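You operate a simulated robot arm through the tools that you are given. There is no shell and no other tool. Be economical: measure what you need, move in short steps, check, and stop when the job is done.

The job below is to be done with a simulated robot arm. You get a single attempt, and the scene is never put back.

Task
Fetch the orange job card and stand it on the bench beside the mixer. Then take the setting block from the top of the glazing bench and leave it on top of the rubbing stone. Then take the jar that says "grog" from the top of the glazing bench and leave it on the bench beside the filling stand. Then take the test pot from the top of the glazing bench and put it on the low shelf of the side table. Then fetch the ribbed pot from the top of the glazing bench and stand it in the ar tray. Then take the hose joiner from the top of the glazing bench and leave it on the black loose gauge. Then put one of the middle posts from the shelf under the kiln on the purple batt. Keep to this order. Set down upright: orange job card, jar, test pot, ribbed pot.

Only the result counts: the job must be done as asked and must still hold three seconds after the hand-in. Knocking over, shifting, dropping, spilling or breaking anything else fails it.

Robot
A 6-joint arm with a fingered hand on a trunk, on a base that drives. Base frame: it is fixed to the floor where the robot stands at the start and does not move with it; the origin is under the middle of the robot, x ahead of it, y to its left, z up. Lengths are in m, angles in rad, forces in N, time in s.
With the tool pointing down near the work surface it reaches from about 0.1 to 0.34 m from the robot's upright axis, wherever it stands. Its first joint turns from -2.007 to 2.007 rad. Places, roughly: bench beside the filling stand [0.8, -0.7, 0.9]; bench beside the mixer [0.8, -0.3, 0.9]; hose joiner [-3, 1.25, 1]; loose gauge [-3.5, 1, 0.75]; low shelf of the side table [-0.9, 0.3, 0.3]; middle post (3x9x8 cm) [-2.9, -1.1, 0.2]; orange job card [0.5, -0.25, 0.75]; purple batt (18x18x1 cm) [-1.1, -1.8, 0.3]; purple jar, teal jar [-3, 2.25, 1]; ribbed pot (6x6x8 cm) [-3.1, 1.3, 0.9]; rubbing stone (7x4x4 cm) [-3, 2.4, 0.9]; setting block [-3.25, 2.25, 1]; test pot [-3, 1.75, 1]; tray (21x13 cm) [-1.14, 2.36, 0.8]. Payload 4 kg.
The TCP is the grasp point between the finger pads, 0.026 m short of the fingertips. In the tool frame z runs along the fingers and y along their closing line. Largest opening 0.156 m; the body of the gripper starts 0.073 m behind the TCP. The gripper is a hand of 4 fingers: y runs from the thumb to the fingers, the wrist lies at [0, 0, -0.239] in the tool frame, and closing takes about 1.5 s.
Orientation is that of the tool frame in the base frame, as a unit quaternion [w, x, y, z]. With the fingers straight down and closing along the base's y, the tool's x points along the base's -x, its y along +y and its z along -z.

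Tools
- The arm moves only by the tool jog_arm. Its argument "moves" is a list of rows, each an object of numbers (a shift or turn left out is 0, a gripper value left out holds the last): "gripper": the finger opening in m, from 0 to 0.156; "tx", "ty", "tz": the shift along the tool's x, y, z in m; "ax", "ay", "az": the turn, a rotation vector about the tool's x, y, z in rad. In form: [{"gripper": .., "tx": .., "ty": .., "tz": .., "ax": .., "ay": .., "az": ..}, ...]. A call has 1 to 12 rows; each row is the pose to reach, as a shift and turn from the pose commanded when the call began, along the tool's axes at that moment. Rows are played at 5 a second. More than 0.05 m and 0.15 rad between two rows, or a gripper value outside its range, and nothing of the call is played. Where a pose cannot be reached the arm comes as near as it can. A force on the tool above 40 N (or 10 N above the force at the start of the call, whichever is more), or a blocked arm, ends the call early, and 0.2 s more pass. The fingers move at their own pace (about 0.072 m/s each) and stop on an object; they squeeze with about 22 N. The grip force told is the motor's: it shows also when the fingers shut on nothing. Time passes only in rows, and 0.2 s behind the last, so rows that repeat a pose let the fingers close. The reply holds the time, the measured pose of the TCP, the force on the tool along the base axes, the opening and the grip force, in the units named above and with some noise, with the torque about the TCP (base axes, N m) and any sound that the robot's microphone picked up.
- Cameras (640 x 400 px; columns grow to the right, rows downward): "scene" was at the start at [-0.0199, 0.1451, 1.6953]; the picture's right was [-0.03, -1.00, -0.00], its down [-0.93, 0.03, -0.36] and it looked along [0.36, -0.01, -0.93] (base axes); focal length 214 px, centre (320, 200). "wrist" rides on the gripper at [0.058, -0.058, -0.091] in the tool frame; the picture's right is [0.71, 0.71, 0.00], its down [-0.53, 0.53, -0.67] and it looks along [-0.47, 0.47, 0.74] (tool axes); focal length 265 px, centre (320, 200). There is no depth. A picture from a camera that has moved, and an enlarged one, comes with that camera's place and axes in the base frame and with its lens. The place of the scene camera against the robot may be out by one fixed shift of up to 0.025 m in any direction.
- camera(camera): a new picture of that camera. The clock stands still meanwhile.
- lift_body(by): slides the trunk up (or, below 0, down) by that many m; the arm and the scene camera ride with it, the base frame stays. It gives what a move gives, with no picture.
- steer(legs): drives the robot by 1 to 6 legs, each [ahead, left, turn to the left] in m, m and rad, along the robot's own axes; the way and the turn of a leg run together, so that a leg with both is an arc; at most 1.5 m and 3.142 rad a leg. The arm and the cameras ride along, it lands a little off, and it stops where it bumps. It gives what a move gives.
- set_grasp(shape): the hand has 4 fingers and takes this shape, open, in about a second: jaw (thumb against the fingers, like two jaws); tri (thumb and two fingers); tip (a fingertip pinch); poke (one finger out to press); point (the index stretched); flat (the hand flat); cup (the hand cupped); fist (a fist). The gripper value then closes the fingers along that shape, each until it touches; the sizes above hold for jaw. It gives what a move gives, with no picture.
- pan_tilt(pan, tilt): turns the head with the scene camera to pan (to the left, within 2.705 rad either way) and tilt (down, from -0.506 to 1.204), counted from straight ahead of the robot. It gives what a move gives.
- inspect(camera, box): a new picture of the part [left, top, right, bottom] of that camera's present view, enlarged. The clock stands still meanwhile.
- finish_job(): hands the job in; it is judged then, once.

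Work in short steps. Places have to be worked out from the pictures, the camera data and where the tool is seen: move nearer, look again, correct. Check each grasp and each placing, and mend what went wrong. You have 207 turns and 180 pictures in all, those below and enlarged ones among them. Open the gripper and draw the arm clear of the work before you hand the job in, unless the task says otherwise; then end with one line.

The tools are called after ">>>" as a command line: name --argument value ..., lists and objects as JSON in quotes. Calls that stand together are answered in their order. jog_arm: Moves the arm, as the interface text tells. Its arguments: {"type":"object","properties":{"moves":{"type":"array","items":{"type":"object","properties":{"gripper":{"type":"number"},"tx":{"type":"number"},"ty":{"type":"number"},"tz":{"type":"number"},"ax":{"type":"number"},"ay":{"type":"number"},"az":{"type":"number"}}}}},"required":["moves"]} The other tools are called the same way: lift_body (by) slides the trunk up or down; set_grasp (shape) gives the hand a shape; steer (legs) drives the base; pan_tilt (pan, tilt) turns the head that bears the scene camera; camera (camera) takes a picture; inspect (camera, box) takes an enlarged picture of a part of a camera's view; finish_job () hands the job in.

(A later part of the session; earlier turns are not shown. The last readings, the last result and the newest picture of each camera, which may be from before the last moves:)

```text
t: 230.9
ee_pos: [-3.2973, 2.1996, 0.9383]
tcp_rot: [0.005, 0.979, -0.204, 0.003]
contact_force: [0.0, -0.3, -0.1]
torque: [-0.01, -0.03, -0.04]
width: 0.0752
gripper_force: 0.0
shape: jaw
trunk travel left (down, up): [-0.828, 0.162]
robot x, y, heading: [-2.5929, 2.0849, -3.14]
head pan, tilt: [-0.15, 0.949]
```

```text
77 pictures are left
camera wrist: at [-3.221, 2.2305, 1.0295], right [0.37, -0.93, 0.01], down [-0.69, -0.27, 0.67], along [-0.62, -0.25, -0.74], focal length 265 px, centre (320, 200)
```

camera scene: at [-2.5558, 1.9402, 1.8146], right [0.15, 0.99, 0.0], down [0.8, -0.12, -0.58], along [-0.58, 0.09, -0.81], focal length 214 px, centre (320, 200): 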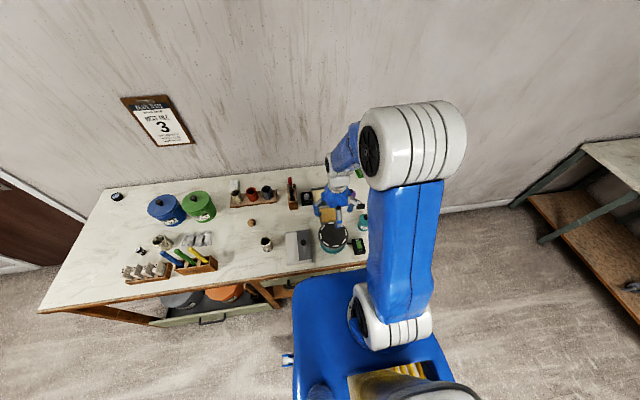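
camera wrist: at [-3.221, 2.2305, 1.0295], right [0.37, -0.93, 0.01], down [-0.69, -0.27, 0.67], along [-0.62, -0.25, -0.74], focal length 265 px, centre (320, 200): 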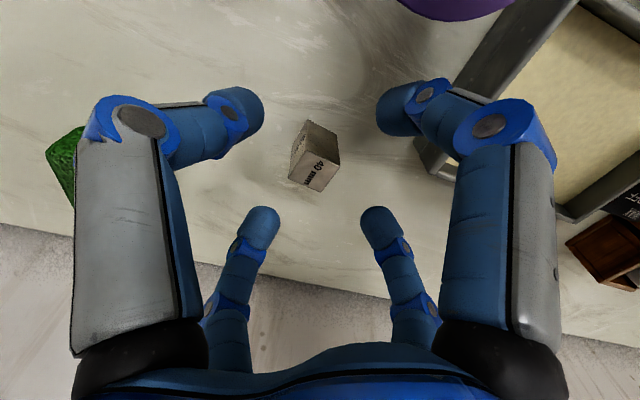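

The block's top appears at z≈0.917, a bit below the TCP. I lower 16 mm more and close.

>>> lift_body --by -0.016

>>> jog_arm --moves '[{"gripper": 0.06}, {"gripper": 0.045}, {"gripper": 0.03}, {"gripper": 0.015}, {"gripper": 0.01}, {"gripper": 0.01}, {"gripper": 0.01}]'

>>> camera --camera "wrist"

```text
t: 231.5
ee_pos: [-3.2965, 2.1993, 0.9233]
tcp_rot: [0.003, 0.979, -0.204, 0.002]
contact_force: [-0.3, 0.1, 0.5]
torque: [-0.01, 0.01, -0.02]
width: 0.0751
gripper_force: 0.0
shape: jaw
trunk travel left (down, up): [-0.812, 0.178]
robot x, y, heading: [-2.5924, 2.0861, -3.142]
head pan, tilt: [-0.15, 0.949]
```

```text
t: 233.1
ee_pos: [-3.2986, 2.1987, 0.9238]
tcp_rot: [0.004, 0.979, -0.205, 0.001]
contact_force: [-3.5, -0.5, 9.3]
torque: [-0.02, 0.13, 0.0]
width: 0.0108
gripper_force: 0.0
shape: jaw
trunk travel left (down, up): [-0.812, 0.178]
robot x, y, heading: [-2.5967, 2.0826, -3.135]
head pan, tilt: [-0.15, 0.949]
```

```text
76 pictures are left
camera wrist: at [-3.2204, 2.2302, 1.015], right [0.37, -0.93, 0.01], down [-0.69, -0.27, 0.67], along [-0.62, -0.25, -0.74], focal length 265 px, centre (320, 200)
```

wrist: 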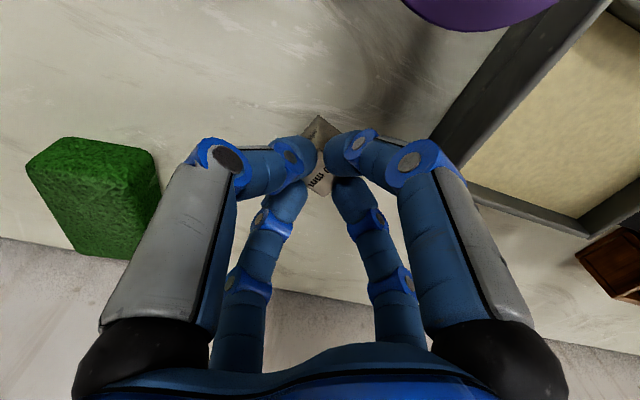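

The fingertips closed on top of the block (its top is lower, ~0.895). I open, lower 28 mm, and close again.

>>> jog_arm --moves '[{"gripper": 0.03}, {"gripper": 0.06}, {"gripper": 0.07}, {"gripper": 0.07}]'

>>> camera --camera "wrist"

```text
t: 234.1
ee_pos: [-3.297, 2.1987, 0.9232]
tcp_rot: [0.004, 0.979, -0.204, 0.001]
contact_force: [0.0, 0.8, 0.5]
torque: [-0.02, 0.0, 0.02]
width: 0.0697
gripper_force: 0.1
shape: jaw
trunk travel left (down, up): [-0.812, 0.178]
robot x, y, heading: [-2.5935, 2.0846, -3.137]
head pan, tilt: [-0.15, 0.949]
```

```text
75 pictures are left
camera wrist: at [-3.2202, 2.2304, 1.0139], right [0.37, -0.93, 0.01], down [-0.69, -0.27, 0.67], along [-0.62, -0.25, -0.74], focal length 265 px, centre (320, 200)
```

wrist: 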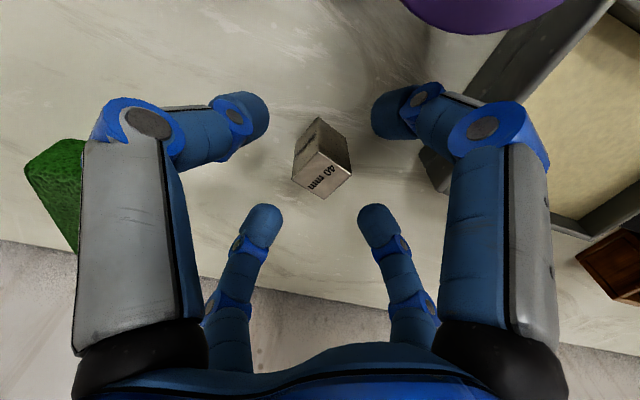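

>>> lift_body --by -0.026

>>> jog_arm --moves '[{"gripper": 0.06, "tx": -0.004, "ty": 0.001}, {"gripper": 0.045, "tx": -0.004, "ty": 0.001}, {"gripper": 0.03, "tx": -0.004, "ty": 0.001}, {"gripper": 0.015, "tx": -0.004, "ty": 0.001}, {"gripper": 0.01, "tx": -0.004, "ty": 0.001}, {"gripper": 0.01, "tx": -0.004, "ty": 0.001}, {"gripper": 0.01, "tx": -0.004, "ty": 0.001}]'

```text
t: 234.8
ee_pos: [-3.2976, 2.1994, 0.8959]
tcp_rot: [0.004, 0.979, -0.203, 0.002]
contact_force: [-0.4, 0.2, 0.3]
torque: [0.0, -0.04, -0.01]
width: 0.0697
gripper_force: 0.1
shape: jaw
trunk travel left (down, up): [-0.786, 0.204]
robot x, y, heading: [-2.5954, 2.0827, -3.134]
head pan, tilt: [-0.15, 0.949]
```

```text
t: 236.4
ee_pos: [-3.3001, 2.1988, 0.8962]
tcp_rot: [0.004, 0.979, -0.204, 0.001]
contact_force: [-0.4, -0.4, 0.4]
torque: [0.02, 0.01, 0.01]
width: 0.0172
gripper_force: 22.0
shape: jaw
trunk travel left (down, up): [-0.786, 0.204]
robot x, y, heading: [-2.5961, 2.0807, -3.139]
head pan, tilt: [-0.15, 0.949]
```

Gripped (22 N, 17 mm). I raise and carry it toward the rubbing stone near (-2.93, 2.32).

>>> lift_body --by 0.19

>>> jog_arm --moves '[{"tx": 0.033, "ty": -0.029}, {"tx": 0.066, "ty": -0.058}, {"tx": 0.099, "ty": -0.087}, {"tx": 0.132, "ty": -0.116}, {"tx": 0.165, "ty": -0.145}, {"tx": 0.198, "ty": -0.174}, {"tx": 0.231, "ty": -0.203}, {"tx": 0.264, "ty": -0.232}, {"tx": 0.291, "ty": -0.258}, {"tx": 0.291, "ty": -0.258}]'

>>> camera --camera "wrist"

```text
t: 238.5
ee_pos: [-3.3014, 2.1992, 1.0875]
tcp_rot: [0.004, 0.979, -0.203, 0.001]
contact_force: [0.9, -0.1, -2.1]
torque: [0.0, -0.01, 0.0]
width: 0.0171
gripper_force: 21.8
shape: jaw
trunk travel left (down, up): [-0.976, 0.014]
robot x, y, heading: [-2.5933, 2.0841, -3.138]
head pan, tilt: [-0.15, 0.949]
```

```text
t: 240.7
ee_pos: [-2.9299, 2.3188, 1.089]
tcp_rot: [0.002, 0.979, -0.203, 0.001]
contact_force: [0.2, 0.2, -2.4]
torque: [0.01, 0.01, -0.01]
width: 0.0169
gripper_force: 22.4
shape: jaw
trunk travel left (down, up): [-0.976, 0.014]
robot x, y, heading: [-2.5935, 2.0823, -3.136]
head pan, tilt: [-0.15, 0.949]
```

```text
74 pictures are left
camera wrist: at [-2.8527, 2.3502, 1.1794], right [0.37, -0.93, 0.01], down [-0.69, -0.27, 0.67], along [-0.62, -0.25, -0.74], focal length 265 px, centre (320, 200)
```

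wrist: 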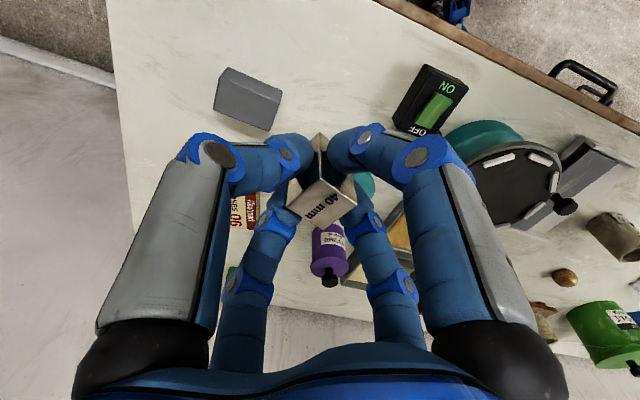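

The rubbing stone is at about (-2.990, 2.384), long side along y. I move above it and check.

>>> jog_arm --moves '[{"tx": -0.04, "ty": -0.018}, {"tx": -0.081, "ty": -0.0357}, {"tx": -0.081, "ty": -0.0357}]'

>>> lift_body --by -0.11

>>> camera --camera "wrist"

```text
t: 241.5
ee_pos: [-2.9884, 2.3829, 1.0877]
tcp_rot: [0.003, 0.979, -0.204, 0.0]
contact_force: [-0.1, -0.4, -1.6]
torque: [-0.02, 0.03, 0.0]
width: 0.0168
gripper_force: 22.4
shape: jaw
trunk travel left (down, up): [-0.976, 0.014]
robot x, y, heading: [-2.5953, 2.0809, -3.135]
head pan, tilt: [-0.15, 0.949]
```

```text
t: 242.9
ee_pos: [-2.9894, 2.384, 0.9756]
tcp_rot: [0.004, 0.979, -0.204, 0.001]
contact_force: [0.4, -0.2, -1.3]
torque: [0.05, 0.01, 0.01]
width: 0.0171
gripper_force: 22.1
shape: jaw
trunk travel left (down, up): [-0.866, 0.124]
robot x, y, heading: [-2.5956, 2.0852, -3.137]
head pan, tilt: [-0.15, 0.949]
```

```text
73 pictures are left
camera wrist: at [-2.9129, 2.4154, 1.0672], right [0.37, -0.93, 0.01], down [-0.69, -0.27, 0.67], along [-0.62, -0.25, -0.74], focal length 265 px, centre (320, 200)
```

wrist: 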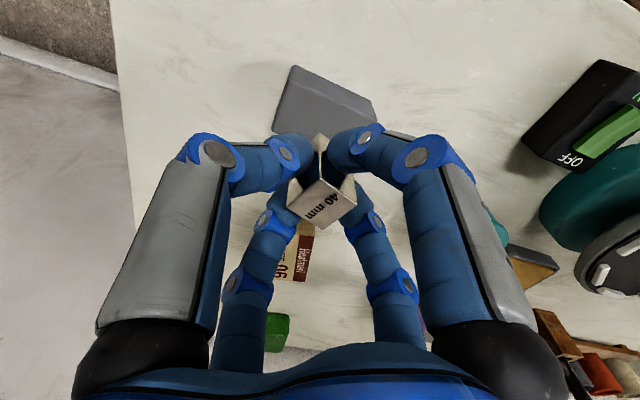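

Alignment over the stone is within a few mm. I lower to just above it and then feel for contact.

>>> lift_body --by -0.034

>>> jog_arm --moves '[{"tz": 0.002}, {"tz": 0.004}, {"tz": 0.005}]'

```text
t: 243.7
ee_pos: [-2.9893, 2.3845, 0.9423]
tcp_rot: [0.003, 0.979, -0.204, 0.001]
contact_force: [-0.6, -0.2, -2.2]
torque: [0.0, 0.0, 0.0]
width: 0.0171
gripper_force: 22.1
shape: jaw
trunk travel left (down, up): [-0.832, 0.158]
robot x, y, heading: [-2.5961, 2.0883, -3.141]
head pan, tilt: [-0.15, 0.949]
```

```text
t: 244.5
ee_pos: [-2.9898, 2.3835, 0.9374]
tcp_rot: [0.003, 0.979, -0.203, 0.001]
contact_force: [0.3, 0.1, -1.2]
torque: [0.0, 0.01, 0.01]
width: 0.0167
gripper_force: 22.0
shape: jaw
trunk travel left (down, up): [-0.832, 0.158]
robot x, y, heading: [-2.5939, 2.0862, -3.135]
head pan, tilt: [-0.15, 0.949]
```

Not yet touching; 3 mm steps further.

>>> jog_arm --moves '[{"tz": 0.002}, {"tz": 0.003}, {"tz": 0.003}]'

>>> jog_arm --moves '[{"tz": 0.002}, {"tz": 0.003}, {"tz": 0.003}]'

```text
t: 245.3
ee_pos: [-2.9905, 2.3848, 0.9331]
tcp_rot: [0.003, 0.979, -0.204, 0.001]
contact_force: [-0.1, -0.3, -2.5]
torque: [0.02, 0.02, 0.01]
width: 0.0168
gripper_force: 21.8
shape: jaw
trunk travel left (down, up): [-0.832, 0.158]
robot x, y, heading: [-2.5942, 2.0839, -3.137]
head pan, tilt: [-0.15, 0.949]
```

```text
t: 246.1
ee_pos: [-2.9899, 2.3847, 0.9319]
tcp_rot: [0.003, 0.979, -0.204, 0.0]
contact_force: [-0.5, -1.2, 4.4]
torque: [-0.03, -0.01, 0.02]
width: 0.017
gripper_force: 22.6
shape: jaw
trunk travel left (down, up): [-0.832, 0.158]
robot x, y, heading: [-2.5926, 2.0871, -3.137]
head pan, tilt: [-0.15, 0.949]
```

Contact (4.4 N). Release and rise, then check.

>>> jog_arm --moves '[{"gripper": 0.022}, {"gripper": 0.03}, {"gripper": 0.045}, {"gripper": 0.06}, {"gripper": 0.07}, {"gripper": 0.07, "tz": -0.03}, {"gripper": 0.07, "tz": -0.07}, {"gripper": 0.07, "tz": -0.11}, {"gripper": 0.07, "tz": -0.11}]'

>>> camera --camera "wrist"

```text
t: 248.1
ee_pos: [-2.9906, 2.3863, 1.0401]
tcp_rot: [0.004, 0.979, -0.204, 0.002]
contact_force: [-0.8, -0.2, 1.0]
torque: [0.0, -0.03, -0.02]
width: 0.0697
gripper_force: 0.2
shape: jaw
trunk travel left (down, up): [-0.832, 0.158]
robot x, y, heading: [-2.5939, 2.0866, -3.137]
head pan, tilt: [-0.15, 0.949]
```

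```text
72 pictures are left
camera wrist: at [-2.9135, 2.4184, 1.1324], right [0.37, -0.93, 0.01], down [-0.69, -0.27, 0.67], along [-0.62, -0.25, -0.74], focal length 265 px, centre (320, 200)
```

wrist: 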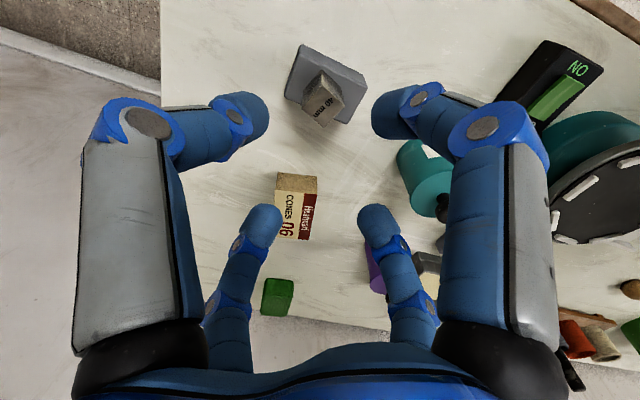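

The block stands on the stone. Now the teal jar at ≈(-3.02, 2.25); I read its label.

>>> jog_arm --moves '[{"tx": 0.03, "ty": 0.0, "az": -0.1, "gripper": 0.12}, {"tx": 0.06, "ty": 0.0, "az": -0.22, "gripper": 0.12}, {"tx": 0.08, "ty": 0.0, "az": -0.34, "gripper": 0.12}, {"tx": 0.08, "ty": 0.0, "az": -0.41, "gripper": 0.12}, {"tx": 0.08, "ty": 0.0, "az": -0.41, "gripper": 0.12}]'

>>> camera --camera "wrist"

```text
t: 249.3
ee_pos: [-2.9174, 2.3544, 1.041]
tcp_rot: [0.003, 1.0, 0.0, 0.0]
contact_force: [-0.3, -0.2, 0.3]
torque: [0.03, 0.01, 0.01]
width: 0.1195
gripper_force: 0.1
shape: jaw
trunk travel left (down, up): [-0.832, 0.158]
robot x, y, heading: [-2.5982, 2.0848, -3.14]
head pan, tilt: [-0.15, 0.949]
```

```text
71 pictures are left
camera wrist: at [-2.8573, 2.4127, 1.1324], right [0.71, -0.71, 0.01], down [-0.53, -0.52, 0.67], along [-0.47, -0.48, -0.74], focal length 265 px, centre (320, 200)
```

wrist: 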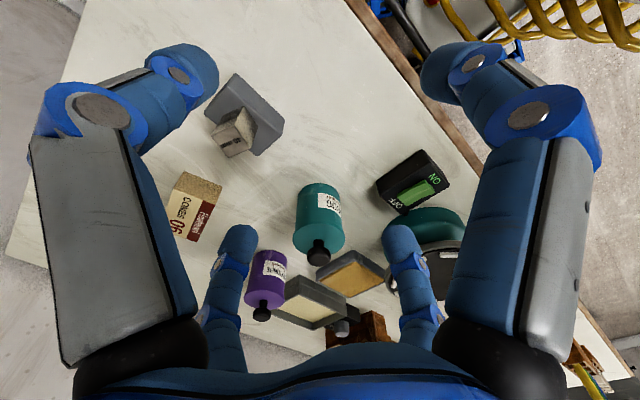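

>>> inspect --camera "wrist" --box '[280, 170, 380, 270]'

```text
4.00 times, centred on (330, 220) of wrist
camera zoom: at [-2.8573, 2.4127, 1.1324], right [0.71, -0.71, 0.01], down [-0.53, -0.52, 0.67], along [-0.47, -0.48, -0.74], focal length 1062 px, centre (280, 120)
```

zoom: 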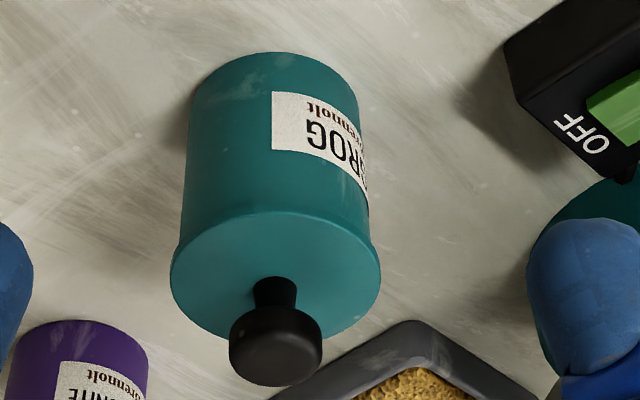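

It reads GROG. Jar axis ≈(-3.03, 2.24), lid top z≈0.93, diameter ~6 cm. I move above it and check from there.

>>> jog_arm --moves '[{"tx": -0.025, "ty": 0.025}, {"tx": -0.05, "ty": 0.05}, {"tx": -0.075, "ty": 0.075}, {"tx": -0.1, "ty": 0.1}, {"tx": -0.1126, "ty": 0.1144}, {"tx": -0.1126, "ty": 0.1144}]'

>>> camera --camera "wrist"

```text
t: 250.7
ee_pos: [-3.0311, 2.2376, 1.0413]
tcp_rot: [0.003, 1.0, 0.0, 0.001]
contact_force: [-0.2, -0.1, 0.0]
torque: [-0.04, 0.0, -0.03]
width: 0.1196
gripper_force: 0.2
shape: jaw
trunk travel left (down, up): [-0.832, 0.158]
robot x, y, heading: [-2.5962, 2.0856, -3.141]
head pan, tilt: [-0.15, 0.949]
```

```text
69 pictures are left
camera wrist: at [-2.9712, 2.2969, 1.1333], right [0.71, -0.71, 0.01], down [-0.53, -0.52, 0.67], along [-0.47, -0.48, -0.74], focal length 265 px, centre (320, 200)
```

wrist: 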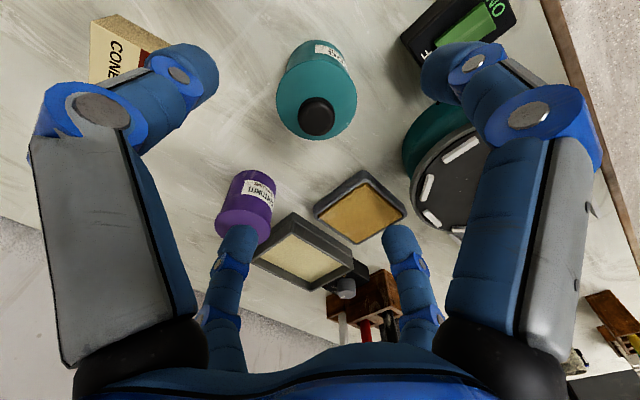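

Centred within 4 mm and surroundings clear. Lower to the body and close.

>>> lift_body --by -0.132

>>> jog_arm --moves '[{"gripper": 0.1}, {"gripper": 0.08}, {"gripper": 0.06}, {"gripper": 0.045}, {"gripper": 0.045}, {"gripper": 0.045}, {"gripper": 0.045}]'

```text
t: 252.3
ee_pos: [-3.0307, 2.2391, 0.9104]
tcp_rot: [0.004, 1.0, 0.0, -0.001]
contact_force: [0.0, 0.3, -0.4]
torque: [-0.01, -0.01, -0.01]
width: 0.1198
gripper_force: 0.0
shape: jaw
trunk travel left (down, up): [-0.7, 0.29]
robot x, y, heading: [-2.594, 2.0859, -3.137]
head pan, tilt: [-0.15, 0.949]
```

```text
t: 253.9
ee_pos: [-3.0286, 2.2396, 0.9108]
tcp_rot: [0.005, 1.0, 0.0, 0.001]
contact_force: [-0.3, -0.8, -0.1]
torque: [0.01, 0.01, 0.0]
width: 0.049
gripper_force: 22.0
shape: jaw
trunk travel left (down, up): [-0.7, 0.29]
robot x, y, heading: [-2.5934, 2.0835, -3.145]
head pan, tilt: [-0.15, 0.949]
```

Gripped (22 N at 49 mm). I lift, pull the arm in and reverse away from the bench.

>>> lift_body --by 0.27

>>> steer --legs '[[-0.64, 0, 0.0]]'

>>> camera --camera "wrist"

```text
t: 256.6
ee_pos: [-3.028, 2.2387, 1.1809]
tcp_rot: [0.004, 1.0, 0.0, 0.0]
contact_force: [0.5, -0.3, -0.9]
torque: [-0.03, 0.0, 0.01]
width: 0.0489
gripper_force: 22.1
shape: jaw
trunk travel left (down, up): [-0.97, 0.02]
robot x, y, heading: [-2.594, 2.0844, -3.135]
head pan, tilt: [-0.15, 0.949]
```

```text
t: 265.2
ee_pos: [-2.3981, 2.2389, 1.1793]
tcp_rot: [0.004, 1.0, 0.001, 0.002]
contact_force: [-0.5, 0.0, -1.7]
torque: [0.06, -0.05, 0.01]
width: 0.0489
gripper_force: 22.1
shape: jaw
trunk travel left (down, up): [-0.97, 0.02]
robot x, y, heading: [-1.9617, 2.0869, -3.136]
head pan, tilt: [-0.15, 0.949]
```

```text
68 pictures are left
camera wrist: at [-2.3402, 2.2992, 1.2703], right [0.71, -0.71, 0.01], down [-0.53, -0.52, 0.67], along [-0.47, -0.48, -0.74], focal length 265 px, centre (320, 200)
```

wrist: 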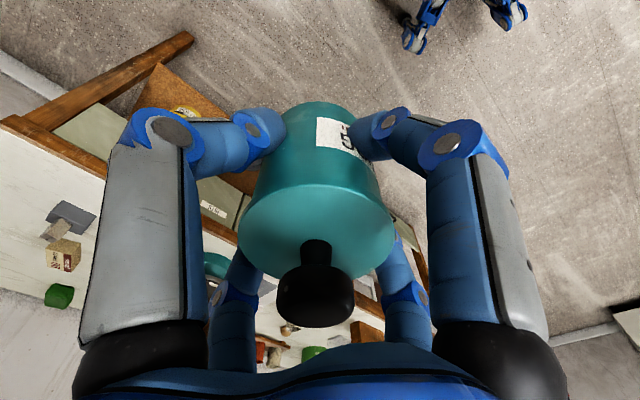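

Jar is secure. I drive back through the gap and turn toward the main bench.

>>> steer --legs '[[0, 0.76, 0], [-1.5, 0, 0], [-0.06, 0, 0], [0, 0, -3.13], [0.15, -0.3, 0], [0.03, -1.45, 0]]'

>>> pan_tilt --pan 0.1 --tilt 0.75

>>> camera --camera "scene"

```text
t: 337.1
ee_pos: [0.3263, -0.5377, 1.1788]
tcp_rot: [-0.001, -0.031, 1.0, 0.005]
contact_force: [0.2, -0.1, -1.6]
torque: [0.01, 0.0, 0.02]
width: 0.0476
gripper_force: 22.0
shape: jaw
trunk travel left (down, up): [-0.97, 0.02]
robot x, y, heading: [-0.1167, -0.412, 0.059]
head pan, tilt: [-0.15, 0.949]
```

```text
t: 337.8
ee_pos: [0.3258, -0.5393, 1.1809]
tcp_rot: [0.0, -0.031, 1.0, 0.005]
contact_force: [-0.7, -0.3, -0.9]
torque: [0.0, -0.01, 0.03]
width: 0.0476
gripper_force: 22.0
shape: jaw
trunk travel left (down, up): [-0.97, 0.02]
robot x, y, heading: [-0.1201, -0.4122, 0.066]
head pan, tilt: [0.099, 0.75]
```

```text
67 pictures are left
camera scene: at [-0.1207, -0.2566, 1.872], right [0.16, -0.99, 0.0], down [-0.67, -0.11, -0.73], along [0.72, 0.12, -0.68], focal length 214 px, centre (320, 200)
```

scene: 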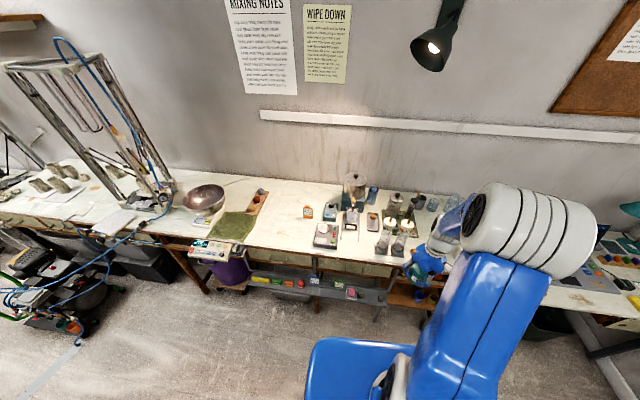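

The card still stands. The free area right of the filling stand is around (0.78, -0.77). I drive up to it, correcting heading, and look from above.

>>> steer --legs '[[0.2, -0.24, -0.062]]'

>>> camera --camera "scene"

```text
t: 341.5
ee_pos: [0.5274, -0.7919, 1.1797]
tcp_rot: [-0.002, -0.001, 1.0, 0.003]
contact_force: [-0.5, 1.4, -1.7]
torque: [-0.08, 0.06, 0.01]
width: 0.0473
gripper_force: 21.7
shape: jaw
trunk travel left (down, up): [-0.97, 0.02]
robot x, y, heading: [0.091, -0.6429, 0.006]
head pan, tilt: [0.099, 0.75]
```

```text
66 pictures are left
camera scene: at [0.1023, -0.4831, 1.8713], right [0.1, -0.99, 0.0], down [-0.68, -0.07, -0.73], along [0.73, 0.07, -0.68], focal length 214 px, centre (320, 200)
```

scene: 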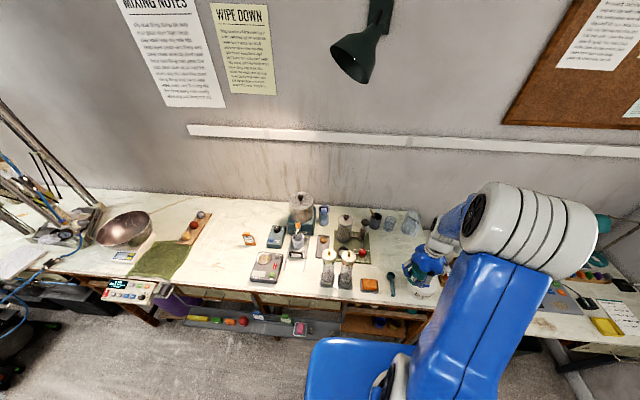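

I extend the hand to above the spot and look.

>>> jog_arm --moves '[{"tx": -0.045, "ty": 0.004}, {"tx": -0.09, "ty": 0.008}, {"tx": -0.135, "ty": 0.012}, {"tx": -0.18, "ty": 0.016}, {"tx": -0.22, "ty": 0.02}, {"tx": -0.253, "ty": 0.022}, {"tx": -0.253, "ty": 0.022}]'

>>> camera --camera "wrist"

>>> inspect --camera "scene" --box '[300, 190, 460, 300]'

```text
t: 343.1
ee_pos: [0.7805, -0.7689, 1.1785]
tcp_rot: [-0.002, -0.001, 1.0, 0.002]
contact_force: [-1.1, 0.7, -2.1]
torque: [-0.02, 0.02, -0.02]
width: 0.0473
gripper_force: 21.8
shape: jaw
trunk travel left (down, up): [-0.97, 0.02]
robot x, y, heading: [0.0905, -0.6438, 0.003]
head pan, tilt: [0.099, 0.75]
```

```text
65 pictures are left
camera wrist: at [0.724, -0.8272, 1.27], right [-0.71, 0.71, 0.01], down [0.53, 0.52, 0.67], along [0.47, 0.48, -0.74], focal length 265 px, centre (320, 200)
```

wrist: 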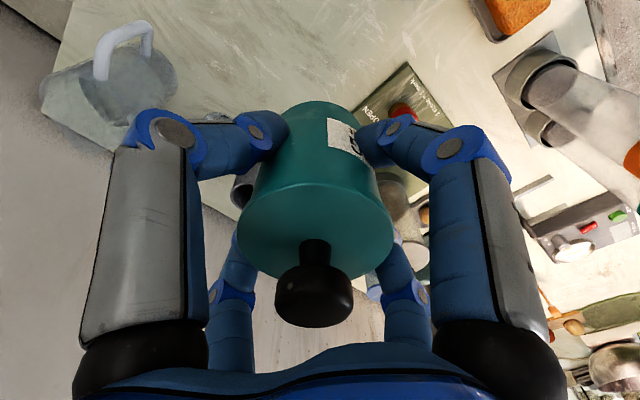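

```text
3.64 times, centred on (380, 245) of scene
camera zoom: at [0.1011, -0.4872, 1.8717], right [0.1, -0.99, 0.0], down [-0.68, -0.07, -0.73], along [0.73, 0.08, -0.68], focal length 780 px, centre (102, 36)
```

zoom: 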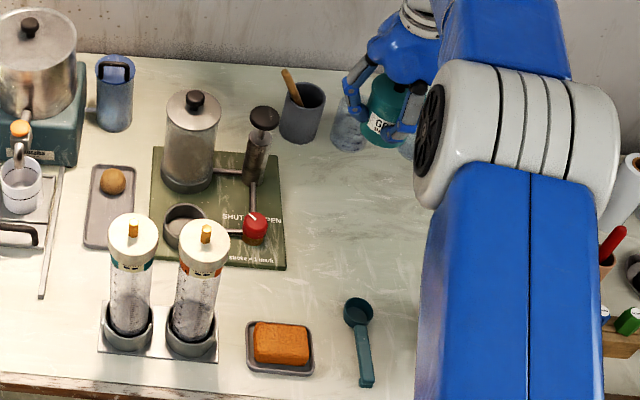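

Spot is clear (bare bench just right of the green stand). I lower toward the bench.

>>> lift_body --by -0.21

>>> jog_arm --moves '[{"tz": 0.003}, {"tz": 0.006}, {"tz": 0.008}]'

```text
t: 345.3
ee_pos: [0.7787, -0.7715, 0.9704]
tcp_rot: [0.0, 0.0, 1.0, 0.005]
contact_force: [0.2, 0.2, -1.1]
torque: [-0.02, -0.01, -0.02]
width: 0.0475
gripper_force: 21.6
shape: jaw
trunk travel left (down, up): [-0.76, 0.23]
robot x, y, heading: [0.093, -0.6482, 0.006]
head pan, tilt: [0.099, 0.75]
```

```text
t: 346.1
ee_pos: [0.7806, -0.7718, 0.9623]
tcp_rot: [0.0, -0.001, 1.0, 0.006]
contact_force: [0.5, -0.4, -1.4]
torque: [0.03, 0.0, -0.01]
width: 0.0471
gripper_force: 21.5
shape: jaw
trunk travel left (down, up): [-0.76, 0.23]
robot x, y, heading: [0.0907, -0.6429, 0.01]
head pan, tilt: [0.099, 0.75]
```

>>> jog_arm --moves '[{"tz": 0.002}, {"tz": 0.004}, {"tz": 0.005}]'

>>> jog_arm --moves '[{"tz": 0.001}, {"tz": 0.002}]'

```text
t: 346.9
ee_pos: [0.7798, -0.7725, 0.9558]
tcp_rot: [-0.001, -0.001, 1.0, 0.004]
contact_force: [-0.3, -0.3, -1.0]
torque: [0.02, -0.02, 0.01]
width: 0.0472
gripper_force: 22.1
shape: jaw
trunk travel left (down, up): [-0.76, 0.23]
robot x, y, heading: [0.0923, -0.6425, 0.007]
head pan, tilt: [0.099, 0.75]
```

```text
t: 347.5
ee_pos: [0.7804, -0.7713, 0.9543]
tcp_rot: [0.0, -0.001, 1.0, 0.004]
contact_force: [0.5, -0.3, -2.3]
torque: [0.03, 0.0, 0.01]
width: 0.047
gripper_force: 22.2
shape: jaw
trunk travel left (down, up): [-0.76, 0.23]
robot x, y, heading: [0.0902, -0.6431, 0.002]
head pan, tilt: [0.099, 0.75]
```

Still no contact; continuing in 2–3 mm steps.

>>> jog_arm --moves '[{"tz": 0.002}, {"tz": 0.003}, {"tz": 0.003}]'

>>> jog_arm --moves '[{"tz": 0.002}, {"tz": 0.003}, {"tz": 0.003}]'

```text
t: 348.3
ee_pos: [0.7811, -0.771, 0.9527]
tcp_rot: [-0.001, -0.001, 1.0, 0.003]
contact_force: [0.4, -0.6, -0.3]
torque: [0.0, 0.0, -0.02]
width: 0.0475
gripper_force: 21.9
shape: jaw
trunk travel left (down, up): [-0.76, 0.23]
robot x, y, heading: [0.0903, -0.6445, 0.004]
head pan, tilt: [0.099, 0.75]
```

```text
t: 349.1
ee_pos: [0.7808, -0.772, 0.9501]
tcp_rot: [-0.001, -0.001, 1.0, 0.003]
contact_force: [-0.3, 0.4, 0.7]
torque: [-0.1, -0.04, 0.01]
width: 0.0477
gripper_force: 21.9
shape: jaw
trunk travel left (down, up): [-0.76, 0.23]
robot x, y, heading: [0.088, -0.6447, 0.003]
head pan, tilt: [0.099, 0.75]
```

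>>> jog_arm --moves '[{"tz": 0.001}, {"tz": 0.002}, {"tz": 0.002}]'

```text
t: 349.9
ee_pos: [0.779, -0.7723, 0.9501]
tcp_rot: [0.002, -0.001, 1.0, 0.004]
contact_force: [0.8, -1.2, 12.9]
torque: [-0.09, -0.02, -0.02]
width: 0.0478
gripper_force: 21.8
shape: jaw
trunk travel left (down, up): [-0.76, 0.23]
robot x, y, heading: [0.0918, -0.6435, 0.005]
head pan, tilt: [0.099, 0.75]
```

Firmly on the bench (12.9 N). I ease off 1 mm, open, and rise.

>>> jog_arm --moves '[{"tz": -0.001}, {"tz": -0.001, "gripper": 0.055}, {"tz": -0.001, "gripper": 0.07}, {"tz": -0.001, "gripper": 0.09}, {"tz": -0.001, "gripper": 0.115}, {"tz": -0.001, "gripper": 0.115}, {"tz": -0.04, "gripper": 0.115}, {"tz": -0.08, "gripper": 0.115}, {"tz": -0.12, "gripper": 0.115}, {"tz": -0.16, "gripper": 0.115}]'

>>> camera --camera "wrist"

```text
t: 352.1
ee_pos: [0.7784, -0.7727, 1.1088]
tcp_rot: [-0.001, -0.001, 1.0, 0.004]
contact_force: [-0.1, 0.5, 0.2]
torque: [0.0, -0.02, 0.0]
width: 0.1146
gripper_force: 0.1
shape: jaw
trunk travel left (down, up): [-0.76, 0.23]
robot x, y, heading: [0.093, -0.6442, 0.003]
head pan, tilt: [0.099, 0.75]
```

```text
63 pictures are left
camera wrist: at [0.7213, -0.8307, 1.1994], right [-0.71, 0.71, 0.01], down [0.53, 0.52, 0.67], along [0.47, 0.48, -0.74], focal length 265 px, centre (320, 200)
```

wrist: 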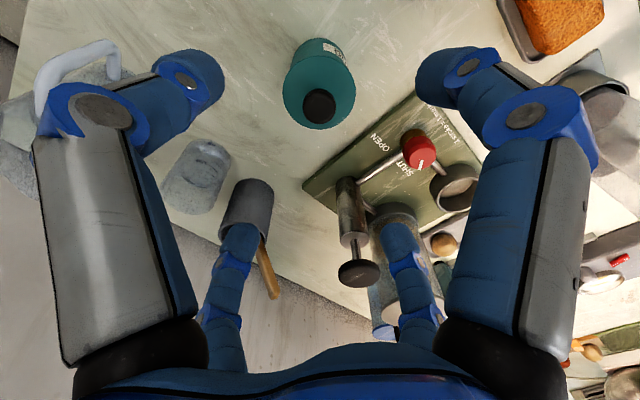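

Jar stands upright beside the filling stand. I pull the arm in, raise, and drive back to the glazing bench for the test pot.

>>> jog_arm --moves '[{"tz": -0.04, "tx": 0.02}, {"tz": -0.05, "tx": 0.06}, {"tz": -0.05, "tx": 0.1}, {"tz": -0.05, "tx": 0.14}, {"tz": -0.05, "tx": 0.18}, {"tz": -0.05, "tx": 0.22}, {"tz": -0.05, "tx": 0.26}]'

>>> steer --legs '[[-0.34, 0, 0], [0, 1.55, 0], [-0.15, 0.4, 0], [0, 0, 3.13], [1.5, 0, 0], [0.1, -0.42, 0]]'

>>> pan_tilt --pan 0.0 --tilt 0.8

>>> camera --camera "scene"

```text
t: 353.7
ee_pos: [0.5175, -0.7712, 1.1558]
tcp_rot: [0.001, 0.0, 1.0, 0.004]
contact_force: [0.0, 0.3, 0.7]
torque: [-0.02, -0.01, 0.05]
width: 0.1144
gripper_force: 0.1
shape: jaw
trunk travel left (down, up): [-0.76, 0.23]
robot x, y, heading: [0.0903, -0.646, 0.005]
head pan, tilt: [0.099, 0.75]
```

```text
refused: 1.55 is not a number from -1.5 to 1.5
```

```text
t: 354.4
ee_pos: [0.5212, -0.7722, 1.1549]
tcp_rot: [-0.001, 0.0, 1.0, 0.004]
contact_force: [-0.1, 0.8, -0.2]
torque: [-0.02, 0.02, -0.02]
width: 0.1146
gripper_force: 0.1
shape: jaw
trunk travel left (down, up): [-0.76, 0.23]
robot x, y, heading: [0.0944, -0.6428, 0.006]
head pan, tilt: [0.0, 0.799]
```

```text
62 pictures are left
camera scene: at [0.0988, -0.4981, 1.658], right [0.01, -1.0, 0.0], down [-0.72, 0.0, -0.7], along [0.7, 0.0, -0.72], focal length 214 px, centre (320, 200)
```

scene: 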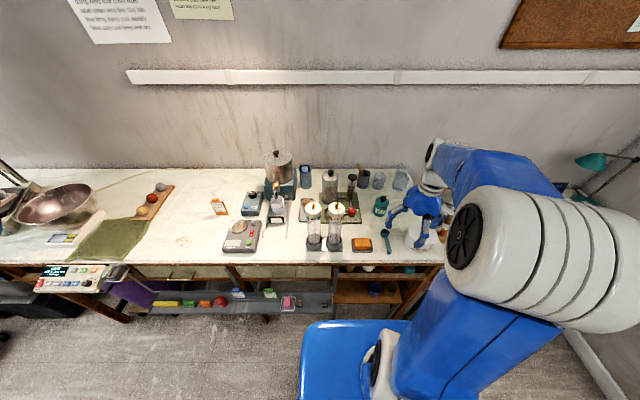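

The leg was a bit too long; both card and jar stand fine in the view. I repeat with shorter legs.

>>> steer --legs '[[-0.34, 0, 0], [0, 1.5, 0], [-0.15, 0.45, 0], [0, 0, 3.13], [1.5, 0, 0], [0.1, -0.42, 0]]'

>>> steer --legs '[[0.45, 0, 0]]'

>>> camera --camera "scene"

>>> camera --camera "wrist"

```text
t: 427.4
ee_pos: [-2.4589, 1.8283, 1.1571]
tcp_rot: [0.004, 1.0, -0.001, 0.0]
contact_force: [-0.6, -0.2, 0.1]
torque: [-0.01, -0.01, -0.01]
width: 0.1148
gripper_force: 0.1
shape: jaw
trunk travel left (down, up): [-0.76, 0.23]
robot x, y, heading: [-2.0342, 1.701, -3.141]
head pan, tilt: [0.0, 0.799]
```

```text
t: 433.7
ee_pos: [-2.9132, 1.8261, 1.1563]
tcp_rot: [0.004, 1.0, 0.0, -0.001]
contact_force: [-1.0, 0.2, -0.1]
torque: [-0.01, -0.01, -0.01]
width: 0.1148
gripper_force: 0.1
shape: jaw
trunk travel left (down, up): [-0.76, 0.23]
robot x, y, heading: [-2.4858, 1.7018, -3.141]
head pan, tilt: [0.0, 0.799]
```

```text
61 pictures are left
camera scene: at [-2.5224, 1.544, 1.658], right [0.0, 1.0, 0.0], down [0.72, 0.0, -0.7], along [-0.7, 0.0, -0.72], focal length 214 px, centre (320, 200)
```

scene: 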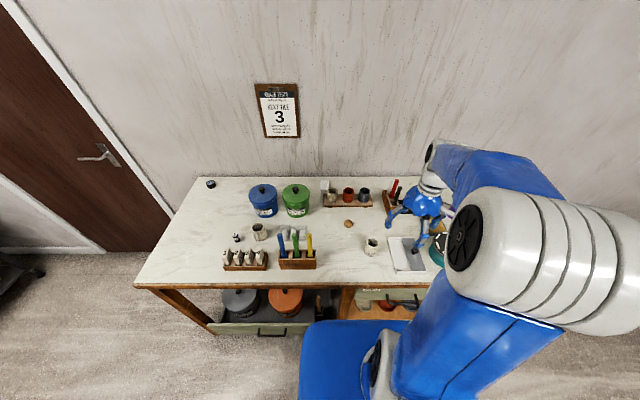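

```text
60 pictures are left
camera wrist: at [-2.8545, 1.886, 1.2467], right [0.71, -0.71, 0.01], down [-0.53, -0.52, 0.67], along [-0.47, -0.48, -0.74], focal length 265 px, centre (320, 200)
```

wrist: 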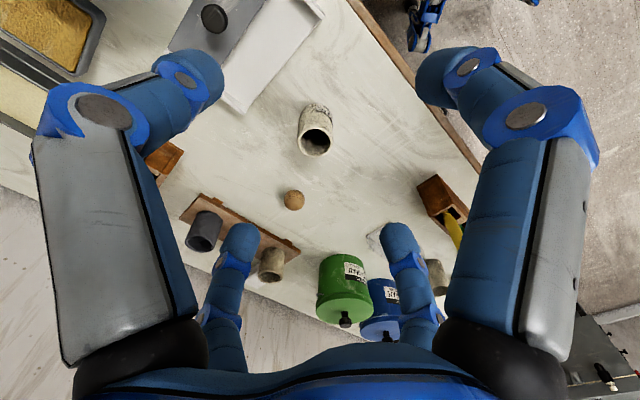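

Test pot measured at ≈(-2.981, 1.768), rim z≈0.94, ~4.5 cm wide. I move above, lower partway, and verify.

>>> jog_arm --moves '[{"tx": -0.03, "ty": 0.026, "gripper": 0.09}, {"tx": -0.06, "ty": 0.052, "gripper": 0.09}, {"tx": -0.068, "ty": 0.058, "gripper": 0.09}, {"tx": -0.068, "ty": 0.058, "gripper": 0.09}]'

>>> lift_body --by -0.13

>>> camera --camera "wrist"

```text
t: 434.7
ee_pos: [-2.9814, 1.7687, 1.1582]
tcp_rot: [0.004, 1.0, -0.001, 0.001]
contact_force: [-0.3, -1.2, 0.4]
torque: [-0.02, -0.02, 0.01]
width: 0.0906
gripper_force: 0.1
shape: jaw
trunk travel left (down, up): [-0.76, 0.23]
robot x, y, heading: [-2.4868, 1.6982, -3.135]
head pan, tilt: [0.0, 0.799]
```

```text
t: 436.3
ee_pos: [-2.9818, 1.7689, 1.0277]
tcp_rot: [0.004, 1.0, 0.0, -0.001]
contact_force: [0.6, 0.2, -0.2]
torque: [0.03, -0.02, 0.0]
width: 0.0906
gripper_force: 0.1
shape: jaw
trunk travel left (down, up): [-0.63, 0.36]
robot x, y, heading: [-2.4907, 1.6984, -3.138]
head pan, tilt: [0.0, 0.799]
```

```text
59 pictures are left
camera wrist: at [-2.9224, 1.8278, 1.1194], right [0.71, -0.71, 0.01], down [-0.53, -0.52, 0.67], along [-0.47, -0.48, -0.74], focal length 265 px, centre (320, 200)
```

wrist: 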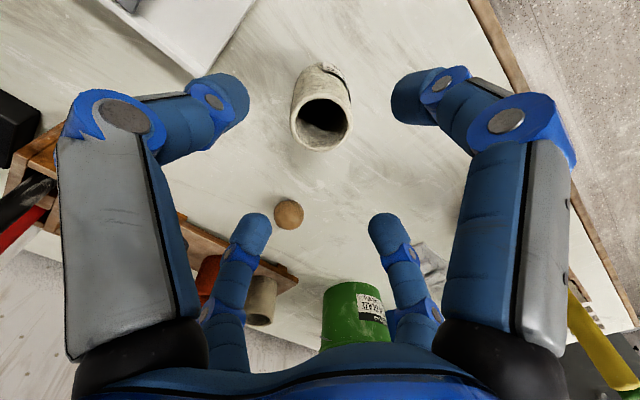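

Aligned. Lower and close on the pot.

>>> lift_body --by -0.125

>>> jog_arm --moves '[{"gripper": 0.075, "ty": 0.002}, {"gripper": 0.055, "ty": 0.002}, {"gripper": 0.035, "ty": 0.002}, {"gripper": 0.03, "ty": 0.002}, {"gripper": 0.03, "ty": 0.002}, {"gripper": 0.03, "ty": 0.002}, {"gripper": 0.03, "ty": 0.002}]'

>>> lift_body --by 0.3

>>> camera --camera "wrist"

```text
t: 437.9
ee_pos: [-2.9819, 1.7689, 0.9032]
tcp_rot: [0.004, 1.0, -0.001, 0.0]
contact_force: [-0.6, 0.0, 0.3]
torque: [-0.01, -0.04, -0.01]
width: 0.0907
gripper_force: 0.0
shape: jaw
trunk travel left (down, up): [-0.505, 0.485]
robot x, y, heading: [-2.4848, 1.6965, -3.142]
head pan, tilt: [0.0, 0.799]
```

```text
t: 439.4
ee_pos: [-2.9809, 1.7663, 0.9026]
tcp_rot: [0.004, 1.0, 0.0, 0.0]
contact_force: [0.3, 0.2, -0.5]
torque: [0.0, 0.0, 0.01]
width: 0.0389
gripper_force: 22.1
shape: jaw
trunk travel left (down, up): [-0.505, 0.485]
robot x, y, heading: [-2.4864, 1.6997, -3.14]
head pan, tilt: [0.0, 0.799]
```

```text
t: 442.4
ee_pos: [-2.9813, 1.7667, 1.203]
tcp_rot: [0.005, 1.0, 0.0, 0.0]
contact_force: [-0.5, 0.3, -0.2]
torque: [0.01, -0.02, -0.03]
width: 0.0389
gripper_force: 21.5
shape: jaw
trunk travel left (down, up): [-0.805, 0.185]
robot x, y, heading: [-2.4842, 1.6995, -3.137]
head pan, tilt: [0.0, 0.799]
```

```text
58 pictures are left
camera wrist: at [-2.9226, 1.8258, 1.2942], right [0.71, -0.71, 0.01], down [-0.53, -0.52, 0.67], along [-0.47, -0.48, -0.74], focal length 265 px, centre (320, 200)
```

wrist: 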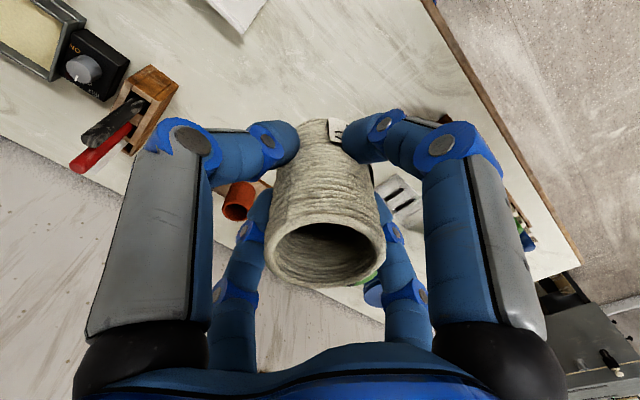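

Test pot is held well. I pull the arm in and drive to the front of the side table.

>>> jog_arm --moves '[{"tx": 0.04}, {"tx": 0.08}, {"tx": 0.12}, {"tx": 0.15}]'

>>> steer --legs '[[-0.54, 0, 0], [0, 0.38, 0], [-1.5, 0, 0], [-0.08, 0, 0], [-0.16, 0.35, 0], [0, 0.62, 0]]'

>>> camera --camera "scene"

```text
t: 443.4
ee_pos: [-2.8301, 1.7674, 1.2028]
tcp_rot: [0.003, 1.0, 0.0, -0.001]
contact_force: [-0.3, -0.4, -0.4]
torque: [0.0, 0.03, 0.01]
width: 0.0387
gripper_force: 21.7
shape: jaw
trunk travel left (down, up): [-0.805, 0.185]
robot x, y, heading: [-2.4853, 1.6975, -3.139]
head pan, tilt: [0.0, 0.799]
```

```text
t: 488.6
ee_pos: [-0.5349, 0.4252, 1.2029]
tcp_rot: [0.005, 1.0, -0.006, 0.001]
contact_force: [-0.5, -0.1, -0.2]
torque: [-0.02, 0.01, -0.02]
width: 0.0384
gripper_force: 22.1
shape: jaw
trunk travel left (down, up): [-0.805, 0.185]
robot x, y, heading: [-0.195, 0.3519, 3.134]
head pan, tilt: [0.0, 0.799]
```

```text
57 pictures are left
camera scene: at [-0.2282, 0.1979, 1.7031], right [0.01, 1.0, 0.0], down [0.72, 0.0, -0.7], along [-0.7, 0.0, -0.72], focal length 214 px, centre (320, 200)
```

scene: 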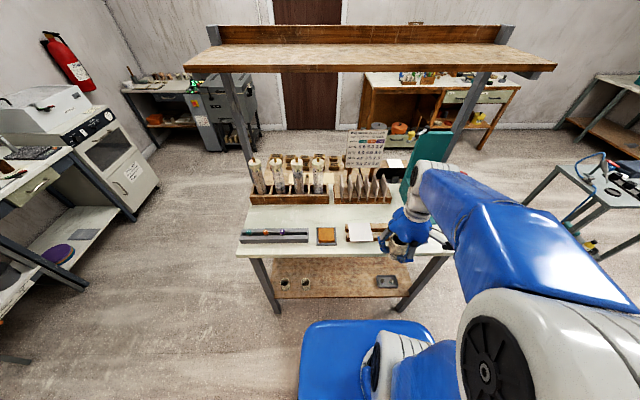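

The low shelf is free in the middle (y 0.15–0.58), front edge x≈-0.73. I lower the trunk in front of the table and look at the shelf from low down.

>>> lift_body --by -0.4

>>> lift_body --by -0.3

>>> pan_tilt --pan 0.0 --tilt 0.55

>>> camera --camera "scene"

>>> camera --camera "wrist"

```text
t: 492.5
ee_pos: [-0.5358, 0.4241, 0.8027]
tcp_rot: [0.005, 1.0, -0.005, 0.0]
contact_force: [-0.6, 0.3, -0.9]
torque: [0.01, 0.01, 0.01]
width: 0.0385
gripper_force: 21.9
shape: jaw
trunk travel left (down, up): [-0.405, 0.585]
robot x, y, heading: [-0.1934, 0.3541, 3.141]
head pan, tilt: [0.0, 0.799]
```

```text
t: 495.5
ee_pos: [-0.5357, 0.4247, 0.5034]
tcp_rot: [0.005, 1.0, -0.004, 0.001]
contact_force: [0.4, 0.6, -0.4]
torque: [0.0, 0.02, 0.02]
width: 0.0385
gripper_force: 22.0
shape: jaw
trunk travel left (down, up): [-0.105, 0.885]
robot x, y, heading: [-0.1913, 0.3483, 3.137]
head pan, tilt: [0.0, 0.799]
```

```text
t: 496.2
ee_pos: [-0.5357, 0.4241, 0.5028]
tcp_rot: [0.005, 1.0, -0.004, 0.0]
contact_force: [1.0, 0.3, -1.6]
torque: [-0.06, -0.01, -0.01]
width: 0.0384
gripper_force: 21.4
shape: jaw
trunk travel left (down, up): [-0.105, 0.885]
robot x, y, heading: [-0.1887, 0.3528, 3.139]
head pan, tilt: [0.0, 0.55]
```

```text
56 pictures are left
camera scene: at [-0.2375, 0.1977, 1.0244], right [0.01, 1.0, 0.0], down [0.52, 0.0, -0.85], along [-0.85, 0.0, -0.52], focal length 214 px, centre (320, 200)
```

scene: 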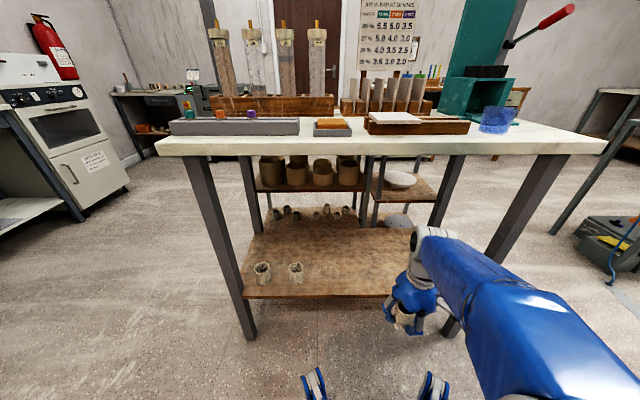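

```text
55 pictures are left
camera wrist: at [-0.4765, 0.4834, 0.5934], right [0.7, -0.71, 0.01], down [-0.53, -0.52, 0.67], along [-0.48, -0.47, -0.74], focal length 265 px, centre (320, 200)
```

wrist: 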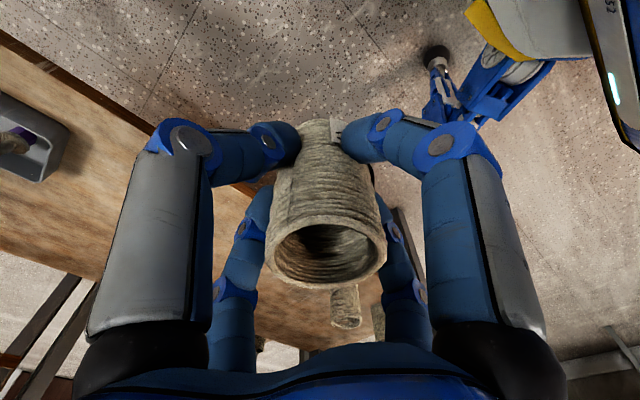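

Shelf top is at z≈0.305 and the tabletop's underside at ≈0.85, so there's ample room. I lower 10 cm and reach in to (-0.84, 0.36).

>>> lift_body --by -0.1

>>> jog_arm --moves '[{"tx": -0.044, "ty": 0.01}, {"tx": -0.088, "ty": 0.02}, {"tx": -0.132, "ty": 0.03}, {"tx": -0.176, "ty": 0.04}, {"tx": -0.22, "ty": 0.05}, {"tx": -0.264, "ty": 0.06}, {"tx": -0.3, "ty": 0.064}, {"tx": -0.305, "ty": 0.064}]'

>>> camera --camera "scene"

```text
t: 497.6
ee_pos: [-0.5367, 0.4235, 0.4032]
tcp_rot: [0.004, 1.0, -0.004, 0.0]
contact_force: [-0.1, 1.0, -1.1]
torque: [-0.04, -0.02, -0.03]
width: 0.0385
gripper_force: 22.2
shape: jaw
trunk travel left (down, up): [-0.005, 0.985]
robot x, y, heading: [-0.1917, 0.3513, 3.137]
head pan, tilt: [0.0, 0.55]
```

```text
t: 499.4
ee_pos: [-0.8417, 0.3631, 0.4027]
tcp_rot: [0.004, 1.0, -0.004, 0.001]
contact_force: [-0.1, 0.8, -0.8]
torque: [-0.02, 0.01, 0.0]
width: 0.0382
gripper_force: 22.3
shape: jaw
trunk travel left (down, up): [-0.005, 0.985]
robot x, y, heading: [-0.1893, 0.3535, 3.138]
head pan, tilt: [0.0, 0.55]
```

```text
54 pictures are left
camera scene: at [-0.2376, 0.1977, 0.9244], right [0.01, 1.0, 0.0], down [0.52, 0.0, -0.85], along [-0.85, 0.0, -0.52], focal length 214 px, centre (320, 200)
```

scene: 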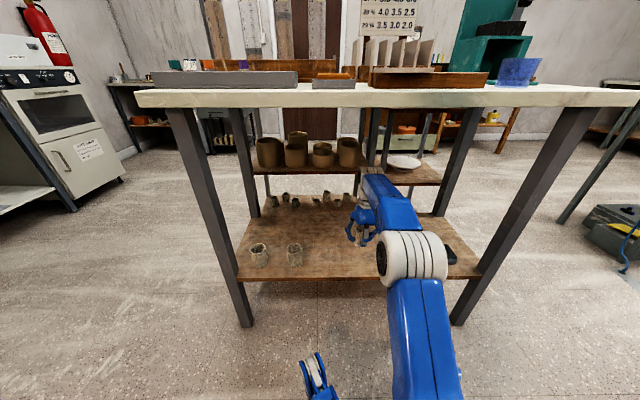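

The hand is inside over free shelf. I lower 4 cm, then creep.

>>> jog_arm --moves '[{"tz": 0.02}, {"tz": 0.036}, {"tz": 0.04}, {"tz": 0.04}]'

>>> jog_arm --moves '[{"tz": 0.003}, {"tz": 0.005}, {"tz": 0.005}]'

```text
t: 500.4
ee_pos: [-0.8424, 0.3637, 0.3623]
tcp_rot: [0.004, 1.0, -0.005, 0.0]
contact_force: [0.0, 0.0, 0.2]
torque: [-0.02, 0.0, 0.0]
width: 0.0384
gripper_force: 21.5
shape: jaw
trunk travel left (down, up): [-0.005, 0.985]
robot x, y, heading: [-0.1937, 0.3521, 3.136]
head pan, tilt: [0.0, 0.55]
```

```text
t: 501.2
ee_pos: [-0.8424, 0.3638, 0.3616]
tcp_rot: [0.004, 1.0, -0.004, -0.002]
contact_force: [1.6, 0.8, 21.1]
torque: [-0.15, -0.08, 0.01]
width: 0.0389
gripper_force: 22.3
shape: jaw
trunk travel left (down, up): [-0.005, 0.985]
robot x, y, heading: [-0.1959, 0.3527, 3.136]
head pan, tilt: [0.0, 0.55]
```

Contact at TCP z≈0.362 (21 N now). Ease up, open wide, rise a little and then withdraw straight.

>>> jog_arm --moves '[{"tz": -0.003}, {"tz": -0.0035, "gripper": 0.045}, {"tz": -0.0035, "gripper": 0.06}, {"tz": -0.0035, "gripper": 0.08}, {"tz": -0.0035, "gripper": 0.1}, {"tz": -0.0035, "gripper": 0.1}, {"tz": -0.04, "gripper": 0.1}, {"tz": -0.08, "gripper": 0.1}, {"tz": -0.12, "gripper": 0.1}, {"tz": -0.12, "gripper": 0.1}]'

>>> camera --camera "wrist"

```text
t: 503.4
ee_pos: [-0.8407, 0.3649, 0.4784]
tcp_rot: [0.004, 1.0, -0.004, 0.001]
contact_force: [0.9, 0.3, -0.8]
torque: [-0.01, 0.02, 0.0]
width: 0.0993
gripper_force: 0.1
shape: jaw
trunk travel left (down, up): [-0.005, 0.985]
robot x, y, heading: [-0.1949, 0.3513, 3.134]
head pan, tilt: [0.0, 0.55]
```

```text
53 pictures are left
camera wrist: at [-0.7818, 0.4226, 0.5687], right [0.7, -0.71, 0.01], down [-0.53, -0.52, 0.67], along [-0.48, -0.47, -0.74], focal length 265 px, centre (320, 200)
```

wrist: 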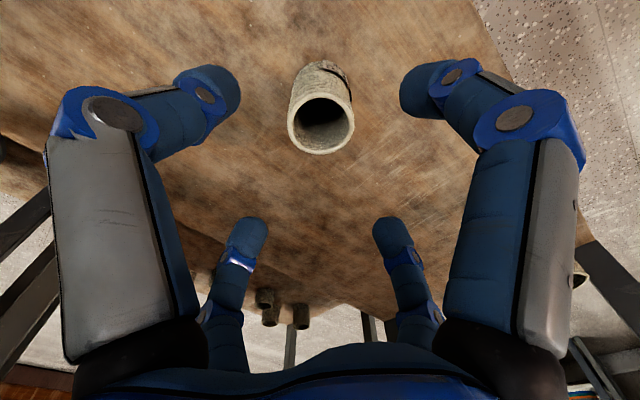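

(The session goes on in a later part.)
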